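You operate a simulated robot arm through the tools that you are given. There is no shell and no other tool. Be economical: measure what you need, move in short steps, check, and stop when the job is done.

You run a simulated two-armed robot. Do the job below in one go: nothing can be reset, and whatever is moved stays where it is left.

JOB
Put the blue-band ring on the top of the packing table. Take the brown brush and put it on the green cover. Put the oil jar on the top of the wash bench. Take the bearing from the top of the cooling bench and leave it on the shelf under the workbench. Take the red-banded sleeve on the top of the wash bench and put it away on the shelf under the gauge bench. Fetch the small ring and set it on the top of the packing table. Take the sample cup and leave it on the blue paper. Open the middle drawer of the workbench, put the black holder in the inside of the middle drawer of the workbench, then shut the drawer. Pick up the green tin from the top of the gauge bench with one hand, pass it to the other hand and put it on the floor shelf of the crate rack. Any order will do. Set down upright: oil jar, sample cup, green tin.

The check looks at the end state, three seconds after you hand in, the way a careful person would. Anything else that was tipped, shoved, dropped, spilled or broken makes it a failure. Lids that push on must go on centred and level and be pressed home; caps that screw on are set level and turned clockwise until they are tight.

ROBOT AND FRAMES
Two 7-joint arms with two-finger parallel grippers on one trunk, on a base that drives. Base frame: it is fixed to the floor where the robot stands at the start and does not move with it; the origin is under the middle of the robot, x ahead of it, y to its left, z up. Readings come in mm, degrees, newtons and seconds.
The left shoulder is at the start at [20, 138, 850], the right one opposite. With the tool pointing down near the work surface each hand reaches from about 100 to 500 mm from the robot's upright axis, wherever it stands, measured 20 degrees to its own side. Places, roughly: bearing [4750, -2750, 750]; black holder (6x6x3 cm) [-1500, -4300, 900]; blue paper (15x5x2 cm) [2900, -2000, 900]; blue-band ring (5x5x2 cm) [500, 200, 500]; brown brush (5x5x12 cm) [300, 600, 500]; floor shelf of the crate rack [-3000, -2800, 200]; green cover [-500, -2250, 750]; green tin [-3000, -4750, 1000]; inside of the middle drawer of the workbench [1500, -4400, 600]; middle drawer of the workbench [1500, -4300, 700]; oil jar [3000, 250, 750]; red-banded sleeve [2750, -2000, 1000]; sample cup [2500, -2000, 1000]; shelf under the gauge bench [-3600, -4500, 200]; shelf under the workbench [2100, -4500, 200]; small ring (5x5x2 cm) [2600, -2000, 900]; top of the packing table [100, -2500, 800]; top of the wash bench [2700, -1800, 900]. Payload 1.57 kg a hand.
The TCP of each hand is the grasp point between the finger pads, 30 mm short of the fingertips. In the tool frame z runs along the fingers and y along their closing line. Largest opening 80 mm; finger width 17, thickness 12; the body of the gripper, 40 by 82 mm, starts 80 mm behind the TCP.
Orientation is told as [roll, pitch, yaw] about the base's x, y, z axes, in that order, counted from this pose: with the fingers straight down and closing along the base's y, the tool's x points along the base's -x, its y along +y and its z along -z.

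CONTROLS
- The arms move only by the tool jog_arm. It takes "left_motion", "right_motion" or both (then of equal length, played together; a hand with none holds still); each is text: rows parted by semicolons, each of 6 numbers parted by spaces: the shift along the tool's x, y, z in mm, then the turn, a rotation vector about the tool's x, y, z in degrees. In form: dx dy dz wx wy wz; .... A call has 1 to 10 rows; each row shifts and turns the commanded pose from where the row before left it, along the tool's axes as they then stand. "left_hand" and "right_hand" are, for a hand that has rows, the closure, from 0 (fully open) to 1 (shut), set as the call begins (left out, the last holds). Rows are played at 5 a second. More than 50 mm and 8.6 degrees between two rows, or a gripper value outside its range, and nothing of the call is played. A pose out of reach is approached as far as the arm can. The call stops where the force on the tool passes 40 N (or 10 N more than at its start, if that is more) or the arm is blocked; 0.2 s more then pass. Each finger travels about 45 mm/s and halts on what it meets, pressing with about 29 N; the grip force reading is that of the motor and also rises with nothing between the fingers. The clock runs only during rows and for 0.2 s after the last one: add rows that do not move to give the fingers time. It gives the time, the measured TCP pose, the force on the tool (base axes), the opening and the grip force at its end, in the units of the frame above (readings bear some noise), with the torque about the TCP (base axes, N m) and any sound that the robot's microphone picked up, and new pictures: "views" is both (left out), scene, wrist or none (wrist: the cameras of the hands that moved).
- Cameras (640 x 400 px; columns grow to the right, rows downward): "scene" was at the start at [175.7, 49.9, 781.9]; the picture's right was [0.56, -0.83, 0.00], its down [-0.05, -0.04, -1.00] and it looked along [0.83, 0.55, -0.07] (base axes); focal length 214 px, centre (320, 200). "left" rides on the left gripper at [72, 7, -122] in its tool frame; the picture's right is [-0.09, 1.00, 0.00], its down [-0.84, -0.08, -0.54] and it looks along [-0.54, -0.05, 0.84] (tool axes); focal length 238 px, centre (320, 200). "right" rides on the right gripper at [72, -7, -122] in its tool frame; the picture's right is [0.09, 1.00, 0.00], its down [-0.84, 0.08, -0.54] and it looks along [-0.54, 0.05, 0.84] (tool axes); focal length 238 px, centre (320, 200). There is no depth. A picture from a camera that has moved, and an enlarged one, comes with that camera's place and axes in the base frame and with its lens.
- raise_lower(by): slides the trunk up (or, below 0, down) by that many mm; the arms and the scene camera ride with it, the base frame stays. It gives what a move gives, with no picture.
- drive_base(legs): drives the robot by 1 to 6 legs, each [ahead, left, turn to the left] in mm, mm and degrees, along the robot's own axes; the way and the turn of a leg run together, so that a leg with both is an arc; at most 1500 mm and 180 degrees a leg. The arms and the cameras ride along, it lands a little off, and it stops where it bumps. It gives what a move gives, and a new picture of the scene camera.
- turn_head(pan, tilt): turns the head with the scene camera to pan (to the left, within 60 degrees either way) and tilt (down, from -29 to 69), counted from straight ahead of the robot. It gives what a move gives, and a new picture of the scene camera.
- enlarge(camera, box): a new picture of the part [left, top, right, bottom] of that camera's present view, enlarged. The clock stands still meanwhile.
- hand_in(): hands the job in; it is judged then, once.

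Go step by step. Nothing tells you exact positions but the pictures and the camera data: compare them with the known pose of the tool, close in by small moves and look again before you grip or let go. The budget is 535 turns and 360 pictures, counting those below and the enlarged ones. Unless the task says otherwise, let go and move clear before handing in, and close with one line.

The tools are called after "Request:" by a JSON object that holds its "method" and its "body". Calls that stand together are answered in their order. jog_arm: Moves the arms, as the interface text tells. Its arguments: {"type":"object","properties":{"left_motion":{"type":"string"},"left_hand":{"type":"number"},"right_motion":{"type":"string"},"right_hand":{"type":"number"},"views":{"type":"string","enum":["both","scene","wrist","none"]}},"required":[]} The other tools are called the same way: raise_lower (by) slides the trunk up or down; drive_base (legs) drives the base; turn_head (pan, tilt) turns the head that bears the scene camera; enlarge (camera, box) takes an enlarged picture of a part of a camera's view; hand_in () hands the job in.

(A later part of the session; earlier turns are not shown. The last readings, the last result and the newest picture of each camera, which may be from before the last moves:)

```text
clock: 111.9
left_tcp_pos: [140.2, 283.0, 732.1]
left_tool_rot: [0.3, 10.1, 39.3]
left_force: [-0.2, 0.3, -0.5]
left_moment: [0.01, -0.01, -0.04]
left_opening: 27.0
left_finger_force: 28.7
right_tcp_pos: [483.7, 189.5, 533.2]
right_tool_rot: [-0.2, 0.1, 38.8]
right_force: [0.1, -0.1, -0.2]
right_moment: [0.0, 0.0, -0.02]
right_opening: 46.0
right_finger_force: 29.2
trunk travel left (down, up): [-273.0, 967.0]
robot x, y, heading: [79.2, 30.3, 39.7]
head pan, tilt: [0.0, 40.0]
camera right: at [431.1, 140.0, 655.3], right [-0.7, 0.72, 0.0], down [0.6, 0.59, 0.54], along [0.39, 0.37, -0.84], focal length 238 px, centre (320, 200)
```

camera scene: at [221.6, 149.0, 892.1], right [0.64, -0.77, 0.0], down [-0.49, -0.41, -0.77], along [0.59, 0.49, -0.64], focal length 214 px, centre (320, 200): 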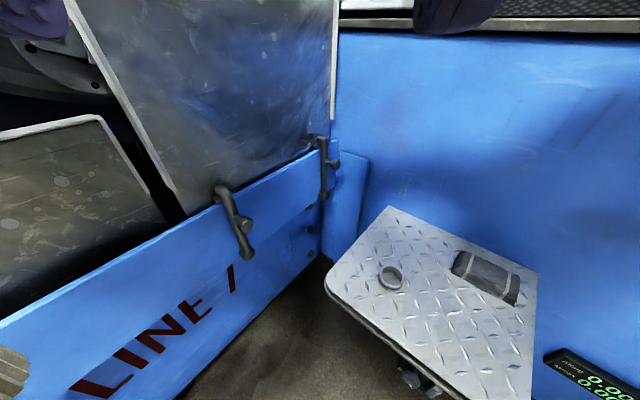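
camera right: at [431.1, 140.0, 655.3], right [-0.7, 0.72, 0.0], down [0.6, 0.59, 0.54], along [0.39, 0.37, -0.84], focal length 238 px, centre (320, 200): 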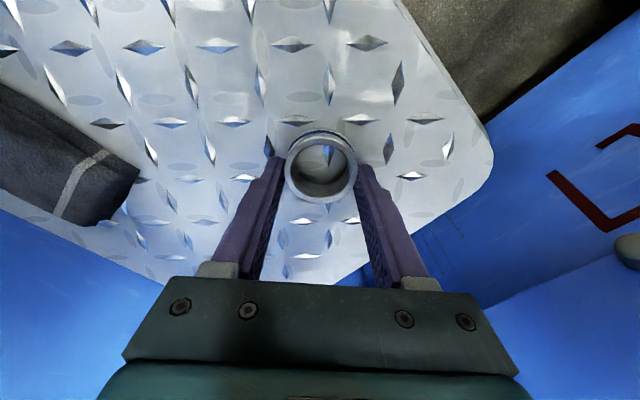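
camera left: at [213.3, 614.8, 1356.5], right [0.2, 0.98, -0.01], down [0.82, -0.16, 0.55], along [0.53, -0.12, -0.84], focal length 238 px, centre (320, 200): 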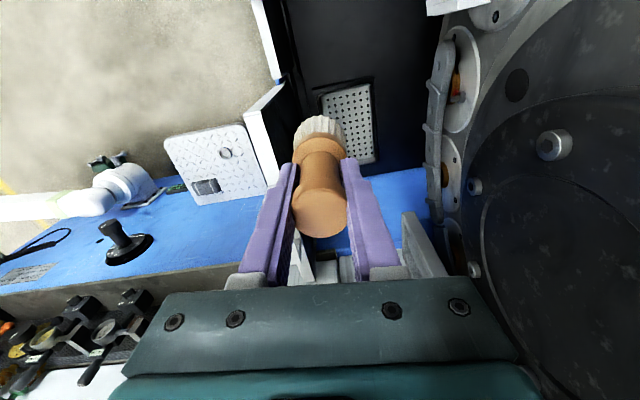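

Request:
{"method": "raise_lower", "body": {"by": 250}}

Request:
{"method": "jog_arm", "body": {"right_motion": "30 5 -25 0 0 0;30 5 -25 0 0 0;30 5 -25 0 0 0;30 5 -25 0 0 0;0 0 0 0 0 0", "views": "none"}}

Request:
{"method": "drive_base", "body": {"legs": [[-150, 0, 0], [0, 0, -80]]}}

Request:
{"method": "turn_head", "body": {"pan": -50, "tilt": 15}}

```text
clock: 114.5
left_tcp_pos: [140.5, 283.0, 983.2]
left_tool_rot: [0.4, 10.2, 39.3]
left_force: [-0.2, 0.4, -1.1]
left_moment: [-0.01, -0.02, 0.01]
left_opening: 26.8
left_finger_force: 29.0
right_tcp_pos: [483.4, 189.2, 783.3]
right_tool_rot: [-0.2, 0.1, 38.7]
right_force: [0.2, -0.8, -1.5]
right_moment: [-0.01, 0.0, 0.01]
right_opening: 45.9
right_finger_force: 29.2
trunk travel left (down, up): [-523.0, 717.0]
robot x, y, heading: [77.8, 30.9, 39.8]
head pan, tilt: [0.0, 40.0]
```

```text
clock: 115.7
left_tcp_pos: [140.6, 283.5, 983.4]
left_tool_rot: [0.3, 10.1, 39.3]
left_force: [-0.8, 0.5, -1.0]
left_moment: [0.05, 0.02, 0.01]
left_opening: 26.9
left_finger_force: 29.2
right_tcp_pos: [378.5, 130.5, 884.5]
right_tool_rot: [-0.2, 0.1, 38.7]
right_force: [0.3, 0.0, -0.9]
right_moment: [0.0, 0.01, -0.02]
right_opening: 46.0
right_finger_force: 28.5
trunk travel left (down, up): [-523.0, 717.0]
robot x, y, heading: [81.2, 32.5, 39.7]
head pan, tilt: [0.0, 40.0]
```

```text
clock: 120.4
left_tcp_pos: [224.4, -75.9, 983.4]
left_tool_rot: [0.3, 10.1, -39.6]
left_force: [-0.6, -1.0, 0.5]
left_moment: [0.01, -0.01, -0.03]
left_opening: 26.9
left_finger_force: 29.3
right_tcp_pos: [119.2, -337.8, 883.7]
right_tool_rot: [-0.1, 0.1, -40.2]
right_force: [0.1, 0.5, -0.9]
right_moment: [-0.01, 0.0, 0.0]
right_opening: 46.0
right_finger_force: 28.9
trunk travel left (down, up): [-523.0, 717.0]
robot x, y, heading: [-36.3, -62.2, -39.3]
head pan, tilt: [0.0, 40.0]
camera scene: at [108.4, -181.1, 1022.1], right [-0.63, -0.77, 0.0], down [-0.5, 0.41, -0.77], along [0.59, -0.48, -0.64], focal length 214 px, centre (320, 200)
```

scene: 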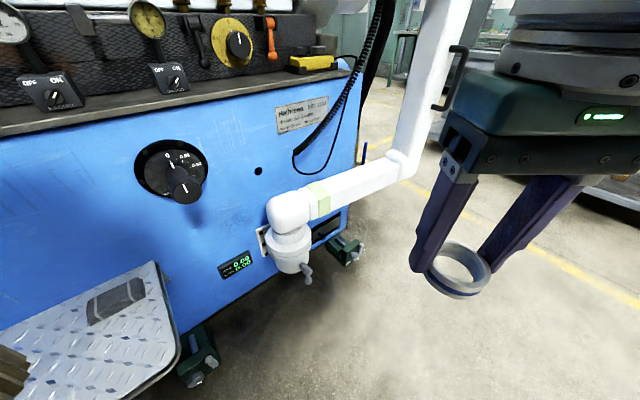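

```text
clock: 121.6
left_tcp_pos: [224.4, -74.4, 982.8]
left_tool_rot: [0.4, 10.1, -39.7]
left_force: [0.2, 0.0, -1.6]
left_moment: [-0.04, 0.03, -0.03]
left_opening: 26.8
left_finger_force: 28.8
right_tcp_pos: [119.5, -337.4, 885.0]
right_tool_rot: [-0.2, 0.1, -40.3]
right_force: [0.5, 0.0, -0.7]
right_moment: [0.01, -0.02, -0.01]
right_opening: 46.0
right_finger_force: 28.7
trunk travel left (down, up): [-523.0, 717.0]
robot x, y, heading: [-35.6, -61.1, -39.3]
head pan, tilt: [-50.0, 15.0]
camera scene: at [43.8, -220.6, 1061.7], right [-1.0, -0.01, 0.0], down [0.0, 0.26, -0.97], along [0.01, -0.97, -0.26], focal length 214 px, centre (320, 200)
```

scene: 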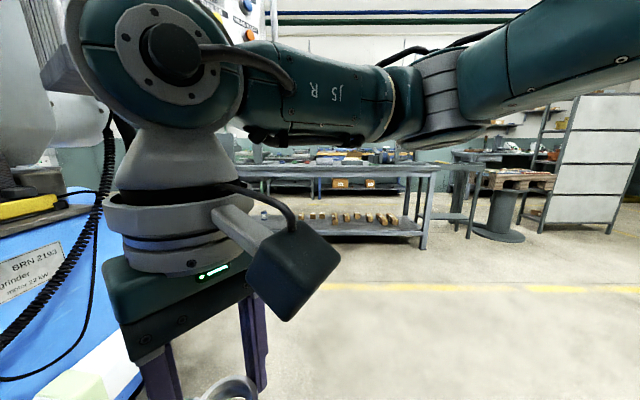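

Request:
{"method": "drive_base", "body": {"legs": [[0, 0, -51], [700, -165, 0], [700, 0, 0]]}}

Request:
{"method": "turn_head", "body": {"pan": 0, "tilt": 12}}

```text
clock: 131.3
left_tcp_pos: [-41.7, -1671.8, 984.0]
left_tool_rot: [0.3, 10.1, -90.2]
left_force: [0.7, -0.2, -0.6]
left_moment: [0.01, 0.0, 0.02]
left_opening: 27.3
left_finger_force: 28.7
right_tcp_pos: [-310.4, -1757.0, 884.5]
right_tool_rot: [-0.2, 0.1, -90.8]
right_force: [-0.6, 0.8, -1.0]
right_moment: [0.0, -0.01, 0.02]
right_opening: 45.9
right_finger_force: 29.0
trunk travel left (down, up): [-523.0, 717.0]
robot x, y, heading: [-193.4, -1461.8, -90.1]
head pan, tilt: [-50.0, 15.0]
camera scene: at [-267.7, -1625.3, 1061.7], right [-0.64, 0.76, 0.0], down [0.2, 0.17, -0.97], along [-0.74, -0.62, -0.26], focal length 214 px, centre (320, 200)
```

scene: 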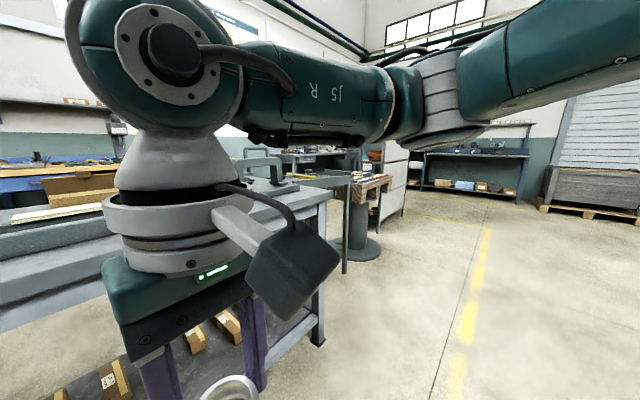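

```text
clock: 132.4
left_tcp_pos: [-41.9, -1671.5, 983.1]
left_tool_rot: [0.4, 10.2, -90.3]
left_force: [0.3, 0.1, -0.2]
left_moment: [0.0, -0.02, 0.0]
left_opening: 26.9
left_finger_force: 29.2
right_tcp_pos: [-310.6, -1756.6, 883.7]
right_tool_rot: [-0.2, 0.1, -90.9]
right_force: [0.4, -0.5, -0.3]
right_moment: [0.02, -0.01, -0.03]
right_opening: 45.7
right_finger_force: 28.9
trunk travel left (down, up): [-523.0, 717.0]
robot x, y, heading: [-197.4, -1465.3, -89.7]
head pan, tilt: [0.0, 12.0]
camera scene: at [-196.2, -1658.2, 1066.6], right [-1.0, 0.0, 0.0], down [0.0, 0.21, -0.98], along [0.0, -0.98, -0.21], focal length 214 px, centre (320, 200)
```

scene: 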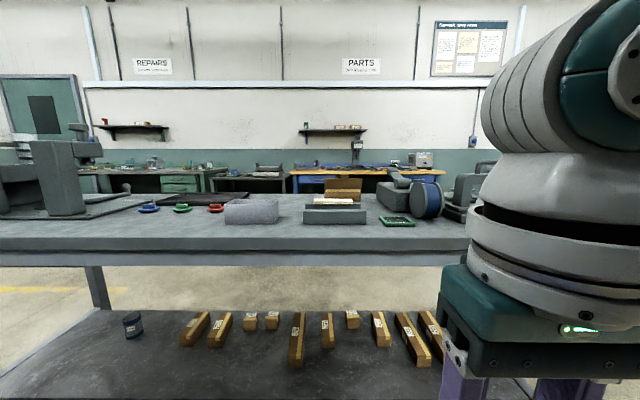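

Request:
{"method": "raise_lower", "body": {"by": 300}}

Request:
{"method": "turn_head", "body": {"pan": 0, "tilt": 30}}

```text
clock: 135.4
left_tcp_pos: [-41.6, -1672.3, 1282.5]
left_tool_rot: [0.3, 10.2, -90.3]
left_force: [-0.2, 0.8, -0.8]
left_moment: [0.0, 0.02, 0.02]
left_opening: 26.8
left_finger_force: 29.4
right_tcp_pos: [-309.6, -1758.0, 1183.1]
right_tool_rot: [-0.2, 0.1, -90.8]
right_force: [0.2, 0.1, -0.9]
right_moment: [0.0, -0.01, 0.02]
right_opening: 46.0
right_finger_force: 28.9
trunk travel left (down, up): [-823.0, 417.0]
robot x, y, heading: [-201.1, -1468.9, -89.9]
head pan, tilt: [0.0, 12.0]
```

```text
clock: 136.3
left_tcp_pos: [-41.6, -1671.9, 1283.5]
left_tool_rot: [0.3, 10.1, -90.3]
left_force: [0.0, -1.3, -1.4]
left_moment: [0.03, 0.01, 0.02]
left_opening: 26.7
left_finger_force: 28.6
right_tcp_pos: [-311.0, -1757.6, 1182.4]
right_tool_rot: [-0.1, 0.0, -90.7]
right_force: [0.4, 0.8, -1.6]
right_moment: [-0.01, -0.03, 0.02]
right_opening: 46.0
right_finger_force: 29.3
trunk travel left (down, up): [-823.0, 417.0]
robot x, y, heading: [-193.8, -1460.5, -89.9]
head pan, tilt: [0.0, 30.0]
camera scene: at [-196.1, -1655.5, 1337.6], right [-1.0, 0.0, 0.0], down [0.0, 0.5, -0.87], along [0.0, -0.87, -0.5], focal length 214 px, centre (320, 200)
```

scene: 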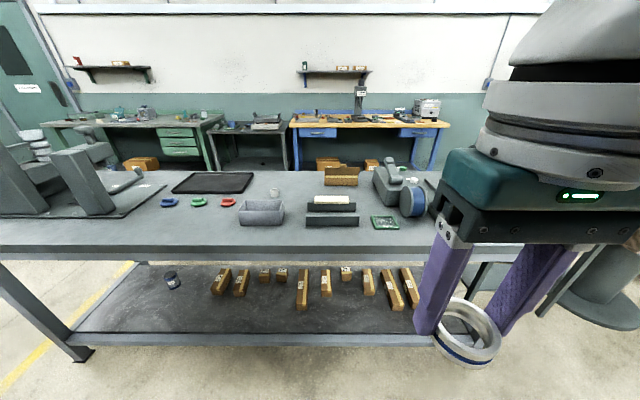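

Request:
{"method": "enlarge", "body": {"camera": "scene", "box": [290, 150, 450, 250]}}

```text
4.00 times, centred on (370, 200) of scene
camera zoom: at [-196.1, -1655.5, 1337.6], right [-1.0, 0.0, 0.0], down [0.0, 0.5, -0.87], along [0.0, -0.87, -0.5], focal length 858 px, centre (120, 200)
```

zoom: 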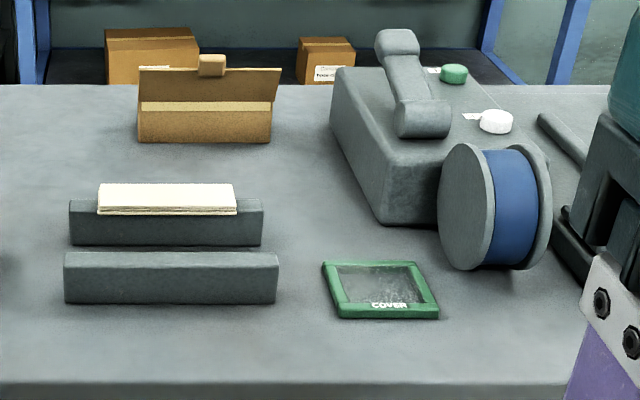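

The cover is the green-framed pad at about [-470, -2385]. First I'll drive up to set the ring near the front edge, left of the cover.

Request:
{"method": "drive_base", "body": {"legs": [[440, 30, 0]]}}

Request:
{"method": "turn_head", "body": {"pan": -10, "tilt": 50}}

```text
clock: 138.9
left_tcp_pos: [-14.1, -2112.7, 1282.0]
left_tool_rot: [0.4, 10.1, -90.7]
left_force: [0.4, -0.4, -1.1]
left_moment: [-0.03, -0.05, 0.0]
left_opening: 26.8
left_finger_force: 29.1
right_tcp_pos: [-283.2, -2195.0, 1184.7]
right_tool_rot: [-0.1, 0.1, -91.2]
right_force: [-0.1, -0.1, -1.2]
right_moment: [-0.02, 0.02, 0.0]
right_opening: 45.8
right_finger_force: 29.0
trunk travel left (down, up): [-823.0, 417.0]
robot x, y, heading: [-167.1, -1903.6, -90.2]
head pan, tilt: [0.0, 30.0]
camera scene: at [-167.9, -2094.7, 1337.5], right [-1.0, 0.01, 0.0], down [0.0, 0.5, -0.87], along [0.0, -0.87, -0.5], focal length 214 px, centre (320, 200)
```

scene: 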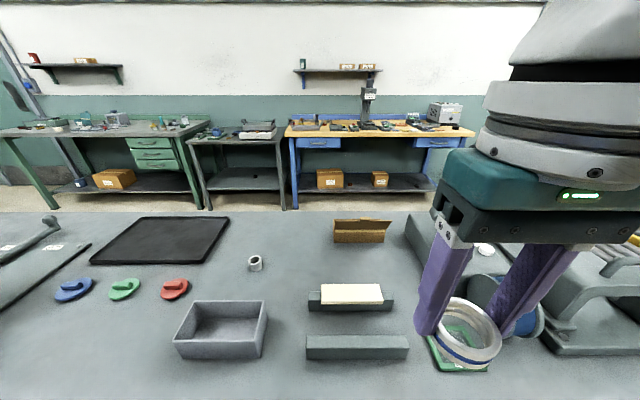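

```text
clock: 139.8
left_tcp_pos: [-13.7, -2112.7, 1282.6]
left_tool_rot: [0.5, 10.0, -90.8]
left_force: [-0.3, 0.9, -0.5]
left_moment: [0.01, 0.03, 0.0]
left_opening: 26.8
left_finger_force: 29.3
right_tcp_pos: [-281.8, -2194.4, 1183.5]
right_tool_rot: [-0.1, 0.1, -91.2]
right_force: [0.2, 0.6, -1.1]
right_moment: [0.04, 0.0, 0.0]
right_opening: 46.0
right_finger_force: 29.1
trunk travel left (down, up): [-823.0, 417.0]
robot x, y, heading: [-169.8, -1900.1, -90.3]
head pan, tilt: [-10.0, 50.0]
camera scene: at [-181.1, -2080.0, 1308.0], right [-0.98, 0.18, 0.0], down [0.14, 0.75, -0.64], along [-0.11, -0.63, -0.77], focal length 214 px, centre (320, 200)
```

scene: 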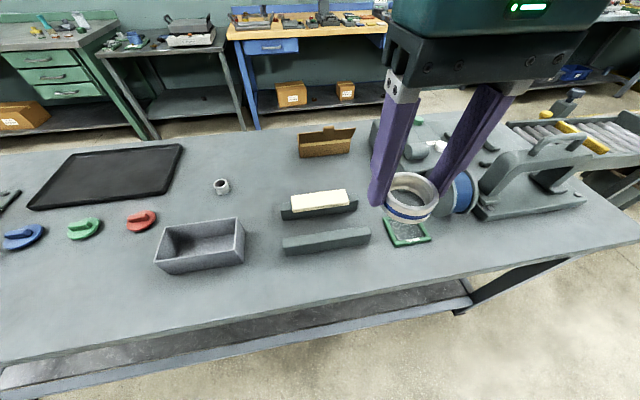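

Request:
{"method": "drive_base", "body": {"legs": [[0, 510, 0]]}}

Request:
{"method": "raise_lower", "body": {"by": -150}}

Request:
{"method": "jog_arm", "body": {"right_motion": "-32 -5 0 0 0 0;-32 -5 20 0 0 0;-32 -5 20 0 0 0;-32 0 20 0 0 0;0 0 40 0 0 0;0 0 0 0 0 0", "views": "both"}}

```text
clock: 142.7
left_tcp_pos: [491.8, -2113.3, 1283.1]
left_tool_rot: [0.3, 10.2, -90.6]
left_force: [0.2, 0.5, -1.9]
left_moment: [-0.04, 0.0, -0.03]
left_opening: 27.2
left_finger_force: 29.1
right_tcp_pos: [222.6, -2198.2, 1183.4]
right_tool_rot: [-0.1, 0.1, -91.0]
right_force: [0.1, -1.1, -0.3]
right_moment: [0.01, 0.01, -0.01]
right_opening: 45.8
right_finger_force: 28.6
trunk travel left (down, up): [-823.0, 417.0]
robot x, y, heading: [342.6, -1904.4, -89.9]
head pan, tilt: [-10.0, 50.0]
camera scene: at [324.0, -2081.7, 1308.0], right [-0.98, 0.18, 0.0], down [0.13, 0.75, -0.64], along [-0.11, -0.63, -0.77], focal length 214 px, centre (320, 200)
```

scene: 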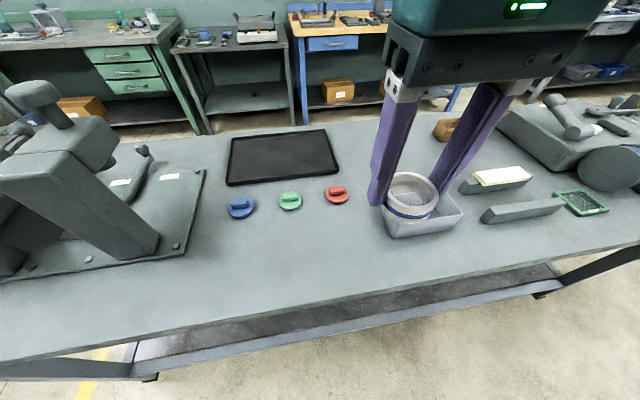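

```text
clock: 144.5
left_tcp_pos: [492.2, -2113.8, 1131.9]
left_tool_rot: [0.4, 10.0, -90.6]
left_force: [-0.1, -0.1, -1.0]
left_moment: [-0.02, -0.02, -0.01]
left_opening: 26.8
left_finger_force: 28.9
right_tcp_pos: [222.7, -2196.9, 1032.8]
right_tool_rot: [-0.2, 0.1, -91.0]
right_force: [0.4, 0.2, -1.1]
right_moment: [0.0, 0.01, -0.01]
right_opening: 46.0
right_finger_force: 29.3
trunk travel left (down, up): [-673.0, 567.0]
robot x, y, heading: [338.3, -1905.4, -90.1]
head pan, tilt: [-10.0, 50.0]
```

```text
clock: 145.9
left_tcp_pos: [492.1, -2112.4, 1133.7]
left_tool_rot: [0.4, 10.2, -90.6]
left_force: [-0.6, 0.2, 0.0]
left_moment: [-0.03, 0.02, 0.01]
left_opening: 26.8
left_finger_force: 28.8
right_tcp_pos: [203.9, -2326.1, 932.4]
right_tool_rot: [-0.2, 0.2, -91.0]
right_force: [0.1, 0.5, -1.9]
right_moment: [-0.03, 0.02, 0.02]
right_opening: 45.9
right_finger_force: 28.6
trunk travel left (down, up): [-673.0, 567.0]
robot x, y, heading: [335.1, -1906.3, -90.2]
head pan, tilt: [-10.0, 50.0]
camera scene: at [324.0, -2081.6, 1158.0], right [-0.98, 0.18, 0.0], down [0.13, 0.75, -0.64], along [-0.11, -0.63, -0.77], focal length 214 px, centre (320, 200)
camera right: at [198.9, -2254.2, 1053.8], right [1.0, 0.08, 0.0], down [0.06, -0.84, 0.54], along [0.04, -0.54, -0.84], focal length 238 px, centre (320, 200)
```

scene: 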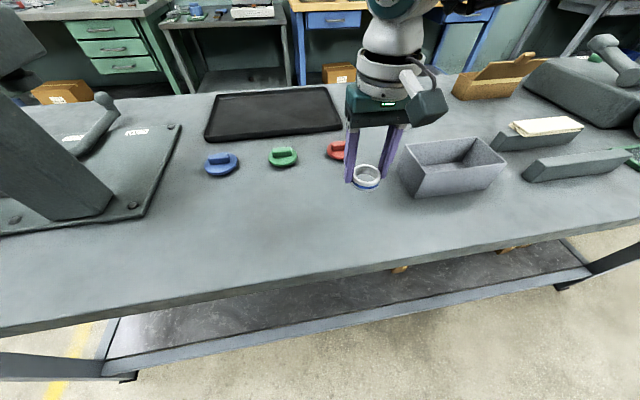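
right: 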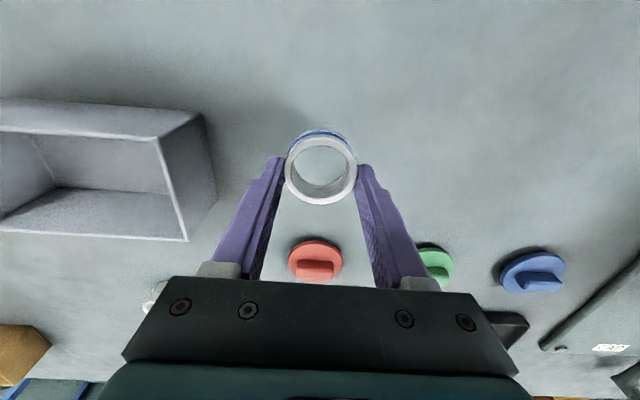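

Request:
{"method": "jog_arm", "body": {"right_motion": "0 30 20 0 0 0;0 10 20 0 0 0;0 0 15 0 0 0;0 0 8 0 0 0;0 0 8 0 0 0;0 0 0 0 0 0", "views": "wrist"}}

```text
clock: 146.8
left_tcp_pos: [490.8, -2114.1, 1133.4]
left_tool_rot: [0.3, 10.1, -90.6]
left_force: [-0.3, 0.8, -1.8]
left_moment: [-0.02, -0.02, 0.04]
left_opening: 27.0
left_finger_force: 29.3
right_tcp_pos: [244.9, -2325.9, 879.5]
right_tool_rot: [0.0, -0.2, -90.9]
right_force: [-0.9, 2.7, 19.3]
right_moment: [0.24, 0.24, -0.05]
right_opening: 45.7
right_finger_force: 29.3
right hand out of reach, approached as far as the arm can: row 3
trunk travel left (down, up): [-673.0, 567.0]
robot x, y, heading: [337.0, -1905.0, -89.9]
head pan, tilt: [-10.0, 50.0]
stopped in row 4 (right hand): the force on the tool passed its limit at 57 N (the readings are from after the stop); the commanded pose is now the measured one
camera right: at [239.9, -2252.7, 1001.6], right [1.0, 0.08, 0.0], down [0.06, -0.84, 0.55], along [0.04, -0.54, -0.84], focal length 238 px, centre (320, 200)
```

right: 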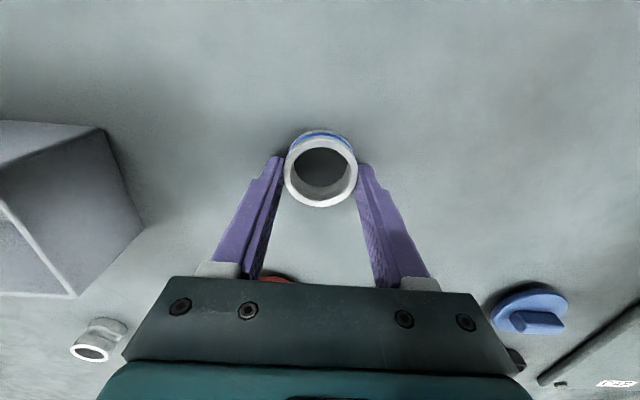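

Contact: the table top is at about z 847 and the ring rests on it. Releasing and lifting.

Request:
{"method": "jog_arm", "body": {"right_motion": "0 0 -1 0 0 0;0 0 0 0 0 0;0 0 0 0 0 0;0 0 0 0 0 0;0 0 0 0 0 0", "right_hand": 0, "views": "none"}}

Request:
{"method": "jog_arm", "body": {"right_motion": "0 0 -30 0 0 0;0 0 -40 0 0 0;0 0 -40 0 0 0;0 0 -40 0 0 0", "views": "wrist"}}

```text
clock: 148.0
left_tcp_pos: [493.7, -2114.7, 1133.1]
left_tool_rot: [0.7, 10.0, -90.6]
left_force: [0.5, -0.1, -0.7]
left_moment: [0.0, 0.0, -0.01]
left_opening: 26.8
left_finger_force: 29.1
right_tcp_pos: [252.4, -2325.0, 879.9]
right_tool_rot: [0.4, -0.2, -90.7]
right_force: [20.7, -0.1, 28.5]
right_moment: [0.16, 0.38, -0.1]
right_opening: 61.1
right_finger_force: 0.1
trunk travel left (down, up): [-673.0, 567.0]
robot x, y, heading: [338.6, -1905.8, -90.3]
head pan, tilt: [-10.0, 50.0]
```

```text
clock: 149.0
left_tcp_pos: [492.2, -2112.2, 1132.4]
left_tool_rot: [0.4, 10.1, -90.6]
left_force: [-0.8, 0.0, -1.0]
left_moment: [-0.04, 0.05, -0.01]
left_opening: 26.8
left_finger_force: 29.0
right_tcp_pos: [247.0, -2322.2, 1029.1]
right_tool_rot: [0.0, 0.0, -91.0]
right_force: [0.4, -1.0, 0.1]
right_moment: [0.01, -0.03, 0.0]
right_opening: 79.9
right_finger_force: 0.0
trunk travel left (down, up): [-673.0, 567.0]
robot x, y, heading: [334.9, -1903.8, -89.9]
head pan, tilt: [-10.0, 50.0]
camera right: at [241.8, -2249.9, 1150.7], right [1.0, 0.08, 0.0], down [0.06, -0.84, 0.54], along [0.04, -0.54, -0.84], focal length 238 px, centre (320, 200)
```

right: 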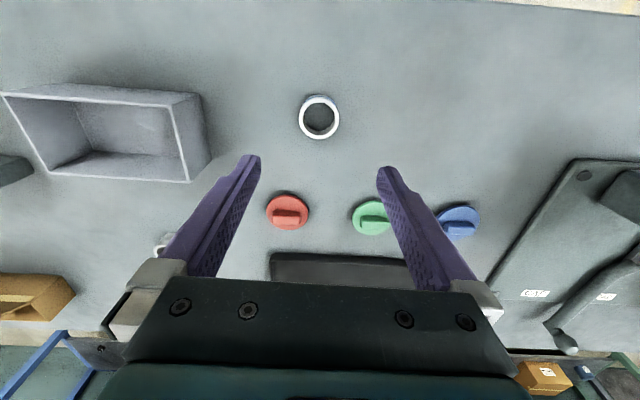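

Request:
{"method": "jog_arm", "body": {"right_motion": "30 0 -25 0 0 0;30 0 -25 0 0 0;30 0 -25 0 0 0;30 0 -25 0 0 0;0 0 -20 0 0 0", "views": "none"}}

Request:
{"method": "drive_base", "body": {"legs": [[0, -930, 0]]}}

Request:
{"method": "turn_head", "body": {"pan": 15, "tilt": 45}}

```text
clock: 150.2
left_tcp_pos: [492.1, -2113.7, 1133.6]
left_tool_rot: [0.4, 10.1, -90.7]
left_force: [0.0, 0.2, -1.4]
left_moment: [0.02, 0.03, -0.01]
left_opening: 27.1
left_finger_force: 28.3
right_tcp_pos: [248.4, -2200.8, 1148.5]
right_tool_rot: [0.1, -0.2, -91.0]
right_force: [-0.1, 0.6, -0.4]
right_moment: [0.01, 0.0, 0.03]
right_opening: 79.9
right_finger_force: 0.0
trunk travel left (down, up): [-673.0, 567.0]
robot x, y, heading: [339.3, -1906.8, -89.8]
head pan, tilt: [-10.0, 50.0]
```

```text
clock: 155.1
left_tcp_pos: [-435.4, -2107.1, 1131.7]
left_tool_rot: [0.4, 10.0, -91.3]
left_force: [0.9, 0.1, -0.6]
left_moment: [0.03, 0.0, 0.01]
left_opening: 26.9
left_finger_force: 28.9
right_tcp_pos: [-680.0, -2194.0, 1146.3]
right_tool_rot: [0.1, -0.1, -91.7]
right_force: [0.0, -0.2, 0.4]
right_moment: [0.0, 0.0, -0.03]
right_opening: 79.8
right_finger_force: 0.1
trunk travel left (down, up): [-673.0, 567.0]
robot x, y, heading: [-584.2, -1895.4, -90.9]
head pan, tilt: [-10.0, 50.0]
camera scene: at [-601.3, -2074.4, 1158.0], right [-0.98, 0.19, 0.0], down [0.14, 0.75, -0.64], along [-0.12, -0.63, -0.77], focal length 214 px, centre (320, 200)
```

scene: 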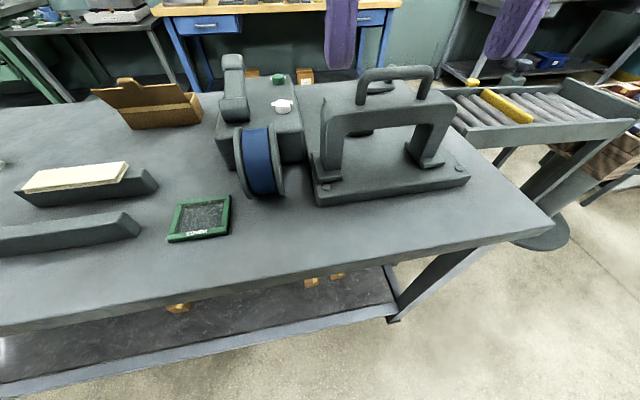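

```text
clock: 156.0
left_tcp_pos: [-434.2, -2107.2, 1133.3]
left_tool_rot: [0.4, 10.0, -91.3]
left_force: [-0.1, 0.6, -1.3]
left_moment: [0.06, -0.03, 0.0]
left_opening: 27.2
left_finger_force: 28.4
right_tcp_pos: [-681.0, -2194.0, 1147.0]
right_tool_rot: [0.1, -0.1, -91.5]
right_force: [-0.2, -0.4, -0.3]
right_moment: [0.0, -0.01, -0.01]
right_opening: 80.2
right_finger_force: 0.0
trunk travel left (down, up): [-673.0, 567.0]
robot x, y, heading: [-584.7, -1899.9, -90.9]
head pan, tilt: [15.0, 45.0]
camera scene: at [-567.0, -2077.6, 1164.9], right [-0.97, -0.24, 0.0], down [-0.17, 0.69, -0.71], along [0.17, -0.69, -0.71], focal length 214 px, centre (320, 200)
```

scene: 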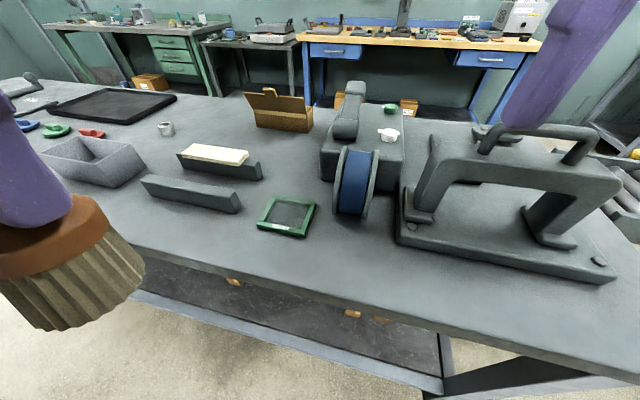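

Cover confirmed at about [-442, -2322]. Leveling the left hand and moving the brush over it.

Request:
{"method": "jog_arm", "body": {"left_motion": "0 0 0 0 -5 0;0 0 0 0 -5 0;-36 -1 0 0 0 0;-36 -1 0 0 0 0;-36 -1 0 0 0 0;-36 -1 0 0 0 0;-36 -2 20 0 0 0;-35 -2 20 0 0 0;0 0 20 0 0 0;0 0 0 0 0 0", "views": "both"}}

```text
clock: 158.2
left_tcp_pos: [-447.0, -2320.4, 1070.5]
left_tool_rot: [0.3, 0.1, -91.4]
left_force: [0.7, -0.2, -0.4]
left_moment: [0.0, 0.0, 0.01]
left_opening: 26.7
left_finger_force: 29.1
right_tcp_pos: [-678.9, -2191.7, 1147.0]
right_tool_rot: [0.1, -0.1, -91.6]
right_force: [-0.4, -0.4, 0.4]
right_moment: [-0.04, 0.02, 0.01]
right_opening: 79.8
right_finger_force: 0.0
trunk travel left (down, up): [-673.0, 567.0]
robot x, y, heading: [-584.0, -1895.0, -90.5]
head pan, tilt: [15.0, 45.0]
camera scene: at [-566.9, -2077.5, 1164.9], right [-0.97, -0.25, 0.0], down [-0.17, 0.69, -0.71], along [0.17, -0.69, -0.71], focal length 214 px, centre (320, 200)
camera left: at [-440.0, -2249.5, 1192.1], right [0.99, -0.12, 0.01], down [-0.1, -0.84, 0.54], along [-0.06, -0.54, -0.84], focal length 238 px, centre (320, 200)
```

scene: 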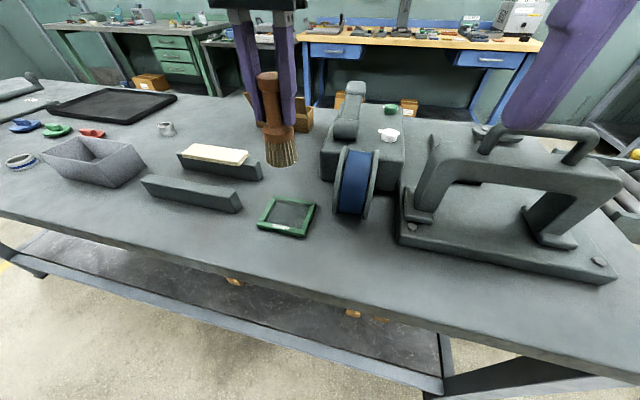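
left: 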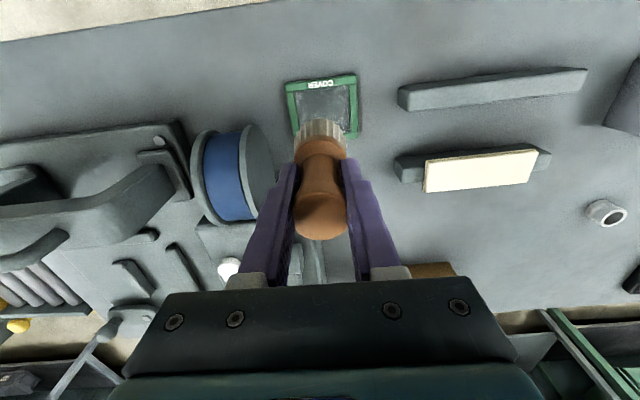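

Request:
{"method": "jog_arm", "body": {"left_motion": "0 3 30 0 0 0;0 0 30 0 0 0;0 0 20 0 0 0;0 0 0 0 0 0", "views": "both"}}

```text
clock: 159.2
left_tcp_pos: [-442.4, -2321.4, 991.5]
left_tool_rot: [0.4, 0.1, -91.4]
left_force: [0.4, -0.6, 0.0]
left_moment: [-0.03, 0.01, -0.05]
left_opening: 27.0
left_finger_force: 28.8
right_tcp_pos: [-680.0, -2192.4, 1147.7]
right_tool_rot: [0.1, 0.0, -91.6]
right_force: [0.7, 0.4, 0.1]
right_moment: [-0.03, 0.01, 0.0]
right_opening: 79.8
right_finger_force: 0.0
trunk travel left (down, up): [-673.0, 567.0]
robot x, y, heading: [-587.3, -1899.7, -90.9]
head pan, tilt: [15.0, 45.0]
camera scene: at [-566.9, -2077.5, 1164.9], right [-0.97, -0.25, 0.0], down [-0.17, 0.69, -0.71], along [0.17, -0.69, -0.71], focal length 214 px, centre (320, 200)
camera left: at [-436.1, -2249.5, 1113.6], right [0.99, -0.12, 0.01], down [-0.1, -0.84, 0.54], along [-0.06, -0.54, -0.84], focal length 238 px, centre (320, 200)
```

scene: 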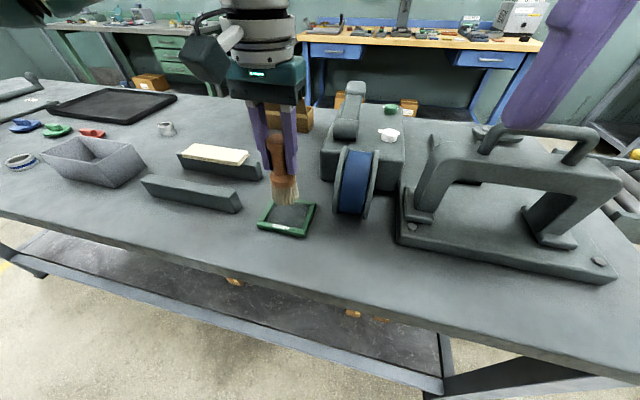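
left: 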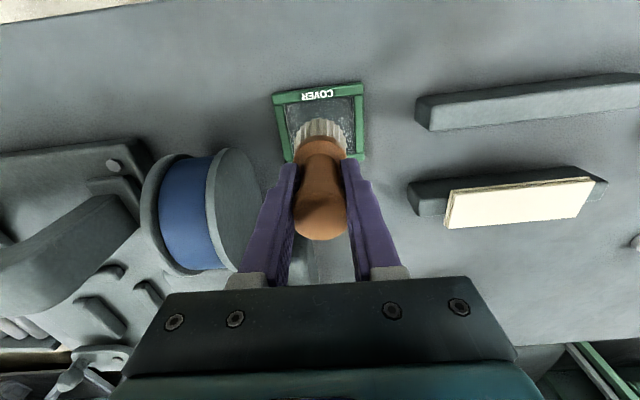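

Request:
{"method": "jog_arm", "body": {"left_motion": "0 0 10 0 0 0;0 0 6 0 0 0;0 0 5 0 0 0;0 0 5 0 0 0;0 0 5 0 0 0;0 0 5 0 0 0", "views": "scene"}}

```text
clock: 160.6
left_tcp_pos: [-443.0, -2320.9, 956.4]
left_tool_rot: [0.5, 0.0, -91.4]
left_force: [0.1, 0.4, -0.8]
left_moment: [0.0, -0.01, -0.05]
left_opening: 26.8
left_finger_force: 29.1
right_tcp_pos: [-679.2, -2193.0, 1148.1]
right_tool_rot: [0.1, 0.0, -91.6]
right_force: [-0.5, 0.1, -0.2]
right_moment: [0.01, 0.0, -0.02]
right_opening: 79.9
right_finger_force: 0.1
trunk travel left (down, up): [-673.0, 567.0]
robot x, y, heading: [-584.2, -1898.2, -91.0]
head pan, tilt: [15.0, 45.0]
camera scene: at [-566.9, -2077.5, 1164.9], right [-0.97, -0.25, 0.0], down [-0.17, 0.69, -0.71], along [0.17, -0.69, -0.71], focal length 214 px, centre (320, 200)
```

scene: 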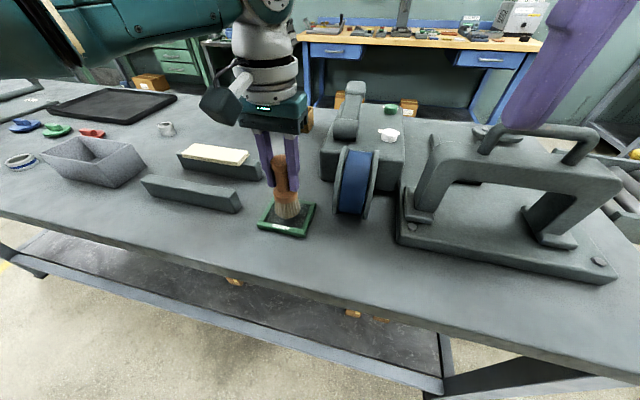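

Request:
{"method": "jog_arm", "body": {"left_motion": "0 0 3 0 0 0;0 0 3 0 0 0;0 0 3 0 0 0;0 0 3 0 0 0;0 0 3 0 0 0", "views": "none"}}

```text
clock: 161.8
left_tcp_pos: [-442.3, -2324.6, 943.2]
left_tool_rot: [0.3, -0.2, -91.3]
left_force: [-1.4, 0.1, 23.9]
left_moment: [-0.15, 0.21, 0.0]
left_opening: 27.0
left_finger_force: 29.3
right_tcp_pos: [-679.8, -2193.5, 1147.5]
right_tool_rot: [0.1, -0.2, -91.6]
right_force: [0.3, 0.3, 0.0]
right_moment: [-0.03, 0.01, -0.02]
right_opening: 79.9
right_finger_force: 0.1
trunk travel left (down, up): [-673.0, 567.0]
robot x, y, heading: [-586.1, -1895.1, -90.6]
head pan, tilt: [15.0, 45.0]
```

In contact. Backing off slightly and releasing.

Request:
{"method": "jog_arm", "body": {"left_motion": "0 0 -2 0 0 0;0 0 0 0 0 0", "views": "none"}}

Request:
{"method": "jog_arm", "body": {"left_motion": "0 0 0 0 0 0;0 0 0 0 0 0;0 0 0 0 0 0;0 0 0 0 0 0;0 0 -30 0 0 0;0 0 -40 0 0 0;0 0 -40 0 0 0;0 0 -40 0 0 0;0 0 -40 0 0 0", "left_hand": 0, "views": "both"}}

```text
clock: 162.4
left_tcp_pos: [-442.7, -2323.1, 943.3]
left_tool_rot: [0.4, 0.1, -91.4]
left_force: [-0.2, -3.0, 6.3]
left_moment: [-0.33, 0.07, 0.04]
left_opening: 26.7
left_finger_force: 29.0
right_tcp_pos: [-679.6, -2193.6, 1146.6]
right_tool_rot: [0.1, 0.0, -91.7]
right_force: [0.1, -0.3, 0.3]
right_moment: [0.01, 0.04, -0.03]
right_opening: 79.8
right_finger_force: 0.0
trunk travel left (down, up): [-673.0, 567.0]
robot x, y, heading: [-587.8, -1900.3, -91.1]
head pan, tilt: [15.0, 45.0]
```

```text
clock: 164.4
left_tcp_pos: [-442.1, -2323.2, 1133.2]
left_tool_rot: [0.4, 0.2, -91.5]
left_force: [-0.1, 0.5, -0.7]
left_moment: [0.01, 0.01, 0.04]
left_opening: 80.1
left_finger_force: 0.1
right_tcp_pos: [-679.7, -2192.5, 1148.0]
right_tool_rot: [0.2, -0.1, -91.6]
right_force: [0.0, -0.1, 0.7]
right_moment: [0.03, 0.0, -0.01]
right_opening: 80.1
right_finger_force: 0.0
trunk travel left (down, up): [-673.0, 567.0]
robot x, y, heading: [-585.1, -1895.0, -90.8]
head pan, tilt: [15.0, 45.0]
camera scene: at [-566.9, -2077.6, 1164.8], right [-0.97, -0.25, 0.0], down [-0.17, 0.69, -0.71], along [0.17, -0.69, -0.71], focal length 214 px, centre (320, 200)
camera left: at [-434.8, -2252.5, 1254.5], right [0.99, -0.12, 0.01], down [-0.1, -0.84, 0.54], along [-0.06, -0.54, -0.84], focal length 238 px, centre (320, 200)
```

scene: 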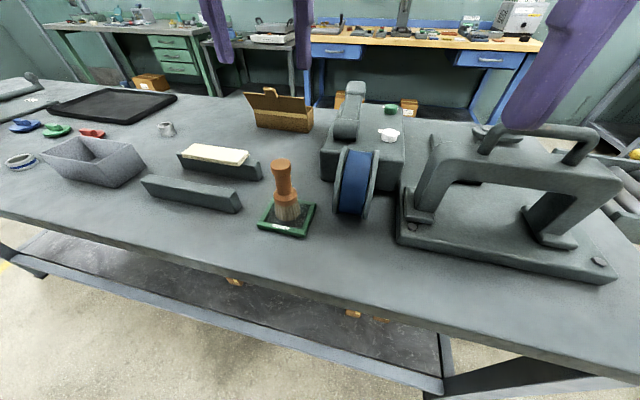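
left: 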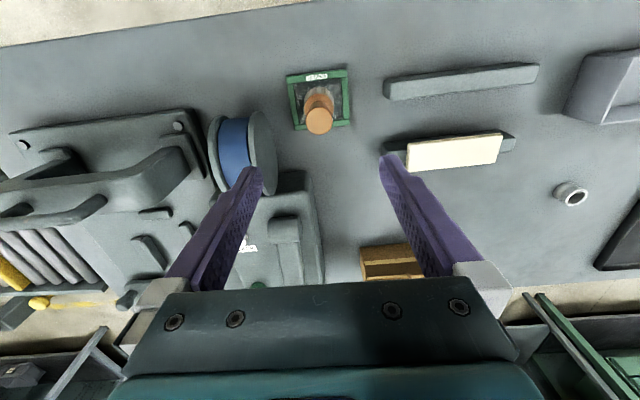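

Brush stands on the cover. Now retract and head east toward the oil jar and wash bench.

Request:
{"method": "jog_arm", "body": {"left_motion": "35 0 0 0 0 0;35 0 0 0 0 0;35 0 0 0 0 0;35 0 0 0 0 0;20 0 0 0 0 0", "views": "none"}}

Request:
{"method": "drive_base", "body": {"legs": [[-700, 0, 0], [0, 0, 90]]}}

Request:
{"method": "turn_head", "body": {"pan": 0, "tilt": 10}}

```text
clock: 165.6
left_tcp_pos: [-439.7, -2161.6, 1132.7]
left_tool_rot: [0.3, 0.2, -91.3]
left_force: [-0.7, 0.2, 0.1]
left_moment: [-0.03, -0.02, -0.08]
left_opening: 80.0
left_finger_force: 0.1
right_tcp_pos: [-679.6, -2193.1, 1147.2]
right_tool_rot: [0.1, 0.0, -91.5]
right_force: [0.5, 0.9, -0.6]
right_moment: [0.03, 0.02, 0.01]
right_opening: 79.9
right_finger_force: 0.1
trunk travel left (down, up): [-673.0, 567.0]
robot x, y, heading: [-585.6, -1898.6, -90.6]
head pan, tilt: [15.0, 45.0]
```

```text
clock: 173.3
left_tcp_pos: [-316.2, -1044.3, 1133.2]
left_tool_rot: [0.4, 0.1, -0.7]
left_force: [-0.4, 0.3, 0.4]
left_moment: [0.0, 0.03, -0.01]
left_opening: 79.9
left_finger_force: 0.0
right_tcp_pos: [-283.2, -1283.2, 1147.2]
right_tool_rot: [0.1, -0.1, -0.9]
right_force: [0.3, -0.1, -1.0]
right_moment: [-0.02, 0.0, -0.01]
right_opening: 80.2
right_finger_force: 0.1
trunk travel left (down, up): [-673.0, 567.0]
robot x, y, heading: [-578.7, -1192.9, -0.2]
head pan, tilt: [15.0, 45.0]
camera scene: at [-400.7, -1172.9, 1164.9], right [0.26, -0.97, 0.0], down [-0.68, -0.18, -0.71], along [0.68, 0.18, -0.71], focal length 214 px, centre (320, 200)
```

scene: 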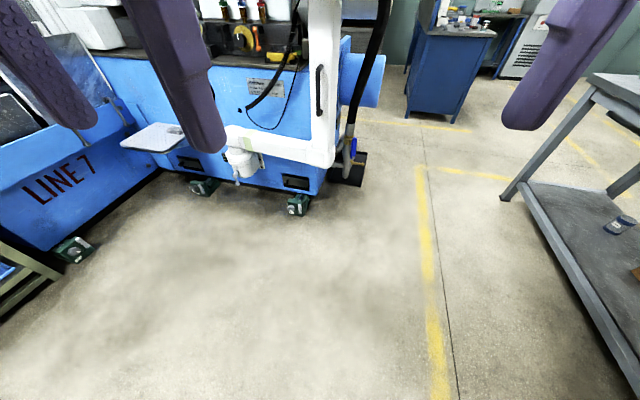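

```text
clock: 174.3
left_tcp_pos: [-316.6, -1043.7, 1133.0]
left_tool_rot: [0.4, 0.1, -0.7]
left_force: [-0.3, 0.2, -1.4]
left_moment: [0.0, -0.02, -0.01]
left_opening: 79.7
left_finger_force: 0.0
right_tcp_pos: [-282.0, -1283.6, 1147.8]
right_tool_rot: [0.1, -0.1, -0.9]
right_force: [0.5, -0.4, 0.8]
right_moment: [0.01, 0.01, 0.04]
right_opening: 80.1
right_finger_force: 0.1
trunk travel left (down, up): [-673.0, 567.0]
robot x, y, heading: [-574.7, -1192.5, -0.0]
head pan, tilt: [0.0, 10.0]
camera scene: at [-386.3, -1193.9, 1219.8], right [0.0, -1.0, 0.0], down [-0.17, 0.0, -0.98], along [0.98, 0.0, -0.17], focal length 214 px, centre (320, 200)
```

scene: 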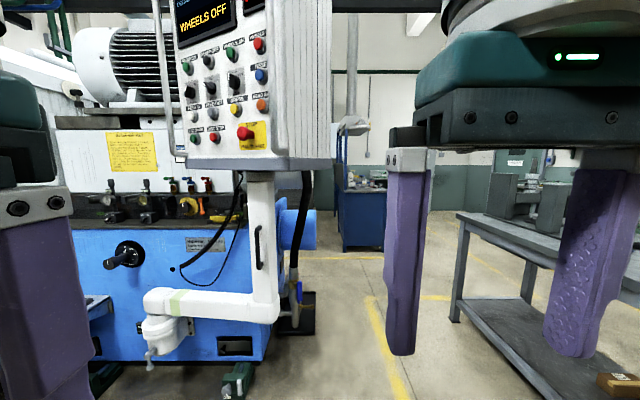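

Request:
{"method": "drive_base", "body": {"legs": [[0, -540, 0], [1300, 0, 0], [800, 0, 0]]}}

```text
clock: 187.5
left_tcp_pos: [1806.4, -1565.7, 1132.6]
left_tool_rot: [0.4, 0.1, -0.4]
left_force: [0.1, 1.1, -0.6]
left_moment: [-0.03, -0.01, -0.01]
left_opening: 79.8
left_finger_force: 0.0
right_tcp_pos: [1839.8, -1804.8, 1147.7]
right_tool_rot: [0.2, -0.2, -0.6]
right_force: [0.0, -0.1, -0.3]
right_moment: [0.01, 0.04, 0.02]
right_opening: 80.2
right_finger_force: 0.1
trunk travel left (down, up): [-673.0, 567.0]
robot x, y, heading: [1542.9, -1714.7, 0.3]
head pan, tilt: [0.0, 10.0]
camera scene: at [1736.0, -1716.1, 1219.8], right [0.0, -1.0, 0.0], down [-0.17, 0.0, -0.98], along [0.98, 0.0, -0.17], focal length 214 px, centre (320, 200)
```

scene: 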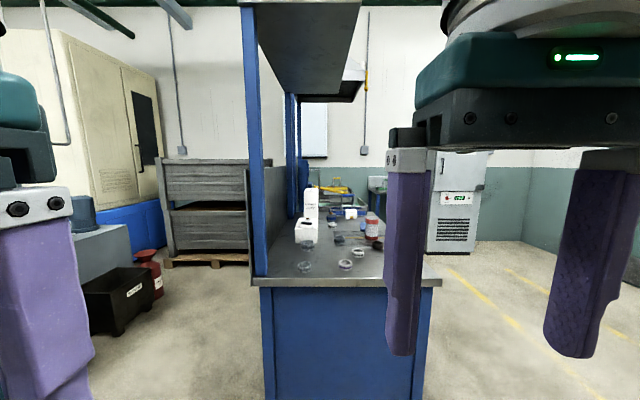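

Request:
{"method": "enlarge", "body": {"camera": "scene", "box": [240, 170, 400, 290]}}

Request:
{"method": "turn_head", "body": {"pan": 50, "tilt": 10}}

```text
3.33 times, centred on (320, 230) of scene
camera zoom: at [1736.0, -1716.1, 1219.8], right [0.0, -1.0, 0.0], down [-0.17, 0.0, -0.98], along [0.98, 0.0, -0.17], focal length 715 px, centre (320, 100)
```

zoom: 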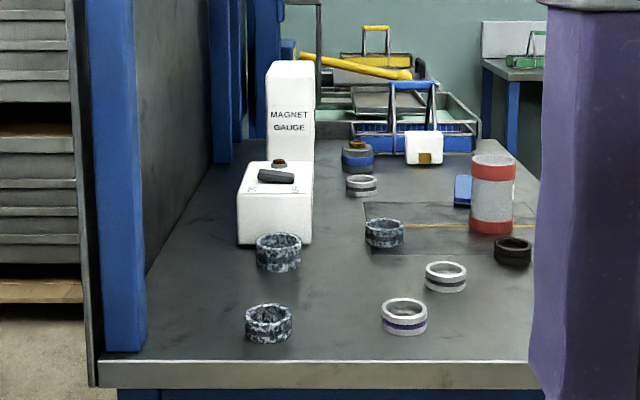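

```text
clock: 188.7
left_tcp_pos: [1804.8, -1565.1, 1132.6]
left_tool_rot: [0.5, 0.1, -0.4]
left_force: [0.0, 0.7, -0.5]
left_moment: [0.02, 0.03, 0.01]
left_opening: 79.7
left_finger_force: 0.1
right_tcp_pos: [1839.6, -1804.3, 1147.4]
right_tool_rot: [0.0, 0.0, -0.6]
right_force: [-0.2, 0.0, 0.2]
right_moment: [0.02, 0.0, -0.01]
right_opening: 79.9
right_finger_force: 0.0
trunk travel left (down, up): [-673.0, 567.0]
robot x, y, heading: [1544.0, -1719.0, -0.0]
head pan, tilt: [50.0, 10.0]
camera scene: at [1702.6, -1645.0, 1219.8], right [0.77, -0.64, 0.0], down [-0.11, -0.13, -0.98], along [0.63, 0.76, -0.17], focal length 214 px, centre (320, 200)
```

scene: 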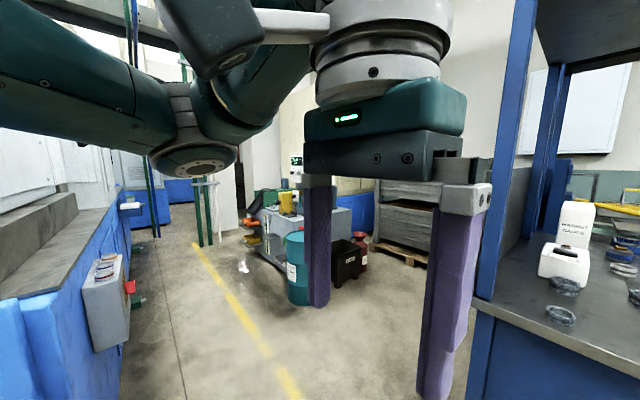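

Request:
{"method": "drive_base", "body": {"legs": [[300, 700, 0], [0, 0, 60]]}}

Request:
{"method": "turn_head", "body": {"pan": 0, "tilt": 15}}

```text
clock: 195.5
left_tcp_pos: [1848.8, -713.2, 1132.5]
left_tool_rot: [0.3, 0.1, 59.4]
left_force: [-0.4, 0.3, -0.7]
left_moment: [0.04, 0.0, -0.02]
left_opening: 79.7
left_finger_force: 0.0
right_tcp_pos: [2073.0, -803.1, 1147.7]
right_tool_rot: [0.1, -0.1, 59.2]
right_force: [-0.5, -0.6, -0.7]
right_moment: [-0.03, 0.0, 0.0]
right_opening: 79.9
right_finger_force: 0.0
trunk travel left (down, up): [-673.0, 567.0]
robot x, y, heading: [1845.9, -1011.3, 59.9]
head pan, tilt: [50.0, 10.0]
camera scene: at [1865.1, -841.6, 1219.8], right [0.94, 0.34, 0.0], down [0.06, -0.16, -0.98], along [-0.34, 0.93, -0.17], focal length 214 px, centre (320, 200)
```

scene: 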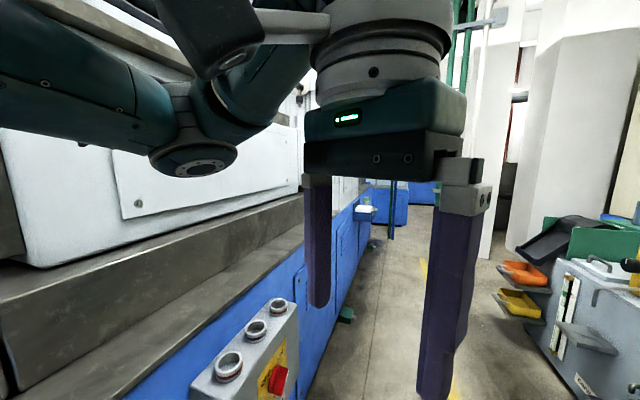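

```text
clock: 196.7
left_tcp_pos: [1848.6, -712.9, 1132.7]
left_tool_rot: [0.4, 0.2, 59.4]
left_force: [1.6, 0.1, 0.0]
left_moment: [0.01, 0.01, 0.03]
left_opening: 80.0
left_finger_force: 0.1
right_tcp_pos: [2074.5, -803.1, 1147.2]
right_tool_rot: [0.1, 0.0, 59.2]
right_force: [-0.1, 0.0, 0.0]
right_moment: [0.0, 0.0, -0.02]
right_opening: 79.9
right_finger_force: 0.0
trunk travel left (down, up): [-673.0, 567.0]
robot x, y, heading: [1847.8, -1017.5, 60.1]
head pan, tilt: [0.0, 15.0]
camera scene: at [1943.5, -848.1, 1211.7], right [0.87, -0.5, 0.0], down [-0.13, -0.22, -0.97], along [0.48, 0.84, -0.26], focal length 214 px, centre (320, 200)
```

scene: 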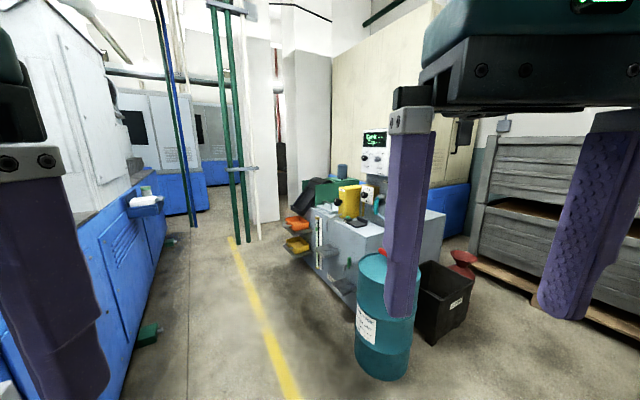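

Request:
{"method": "enlarge", "body": {"camera": "scene", "box": [290, 150, 450, 260]}}

```text
3.64 times, centred on (370, 205) of scene
camera zoom: at [1943.5, -848.1, 1211.7], right [0.87, -0.5, 0.0], down [-0.13, -0.22, -0.97], along [0.48, 0.84, -0.26], focal length 780 px, centre (138, 182)
```

zoom: 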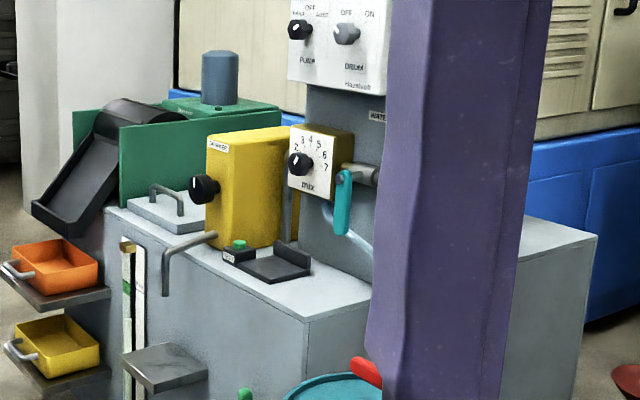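

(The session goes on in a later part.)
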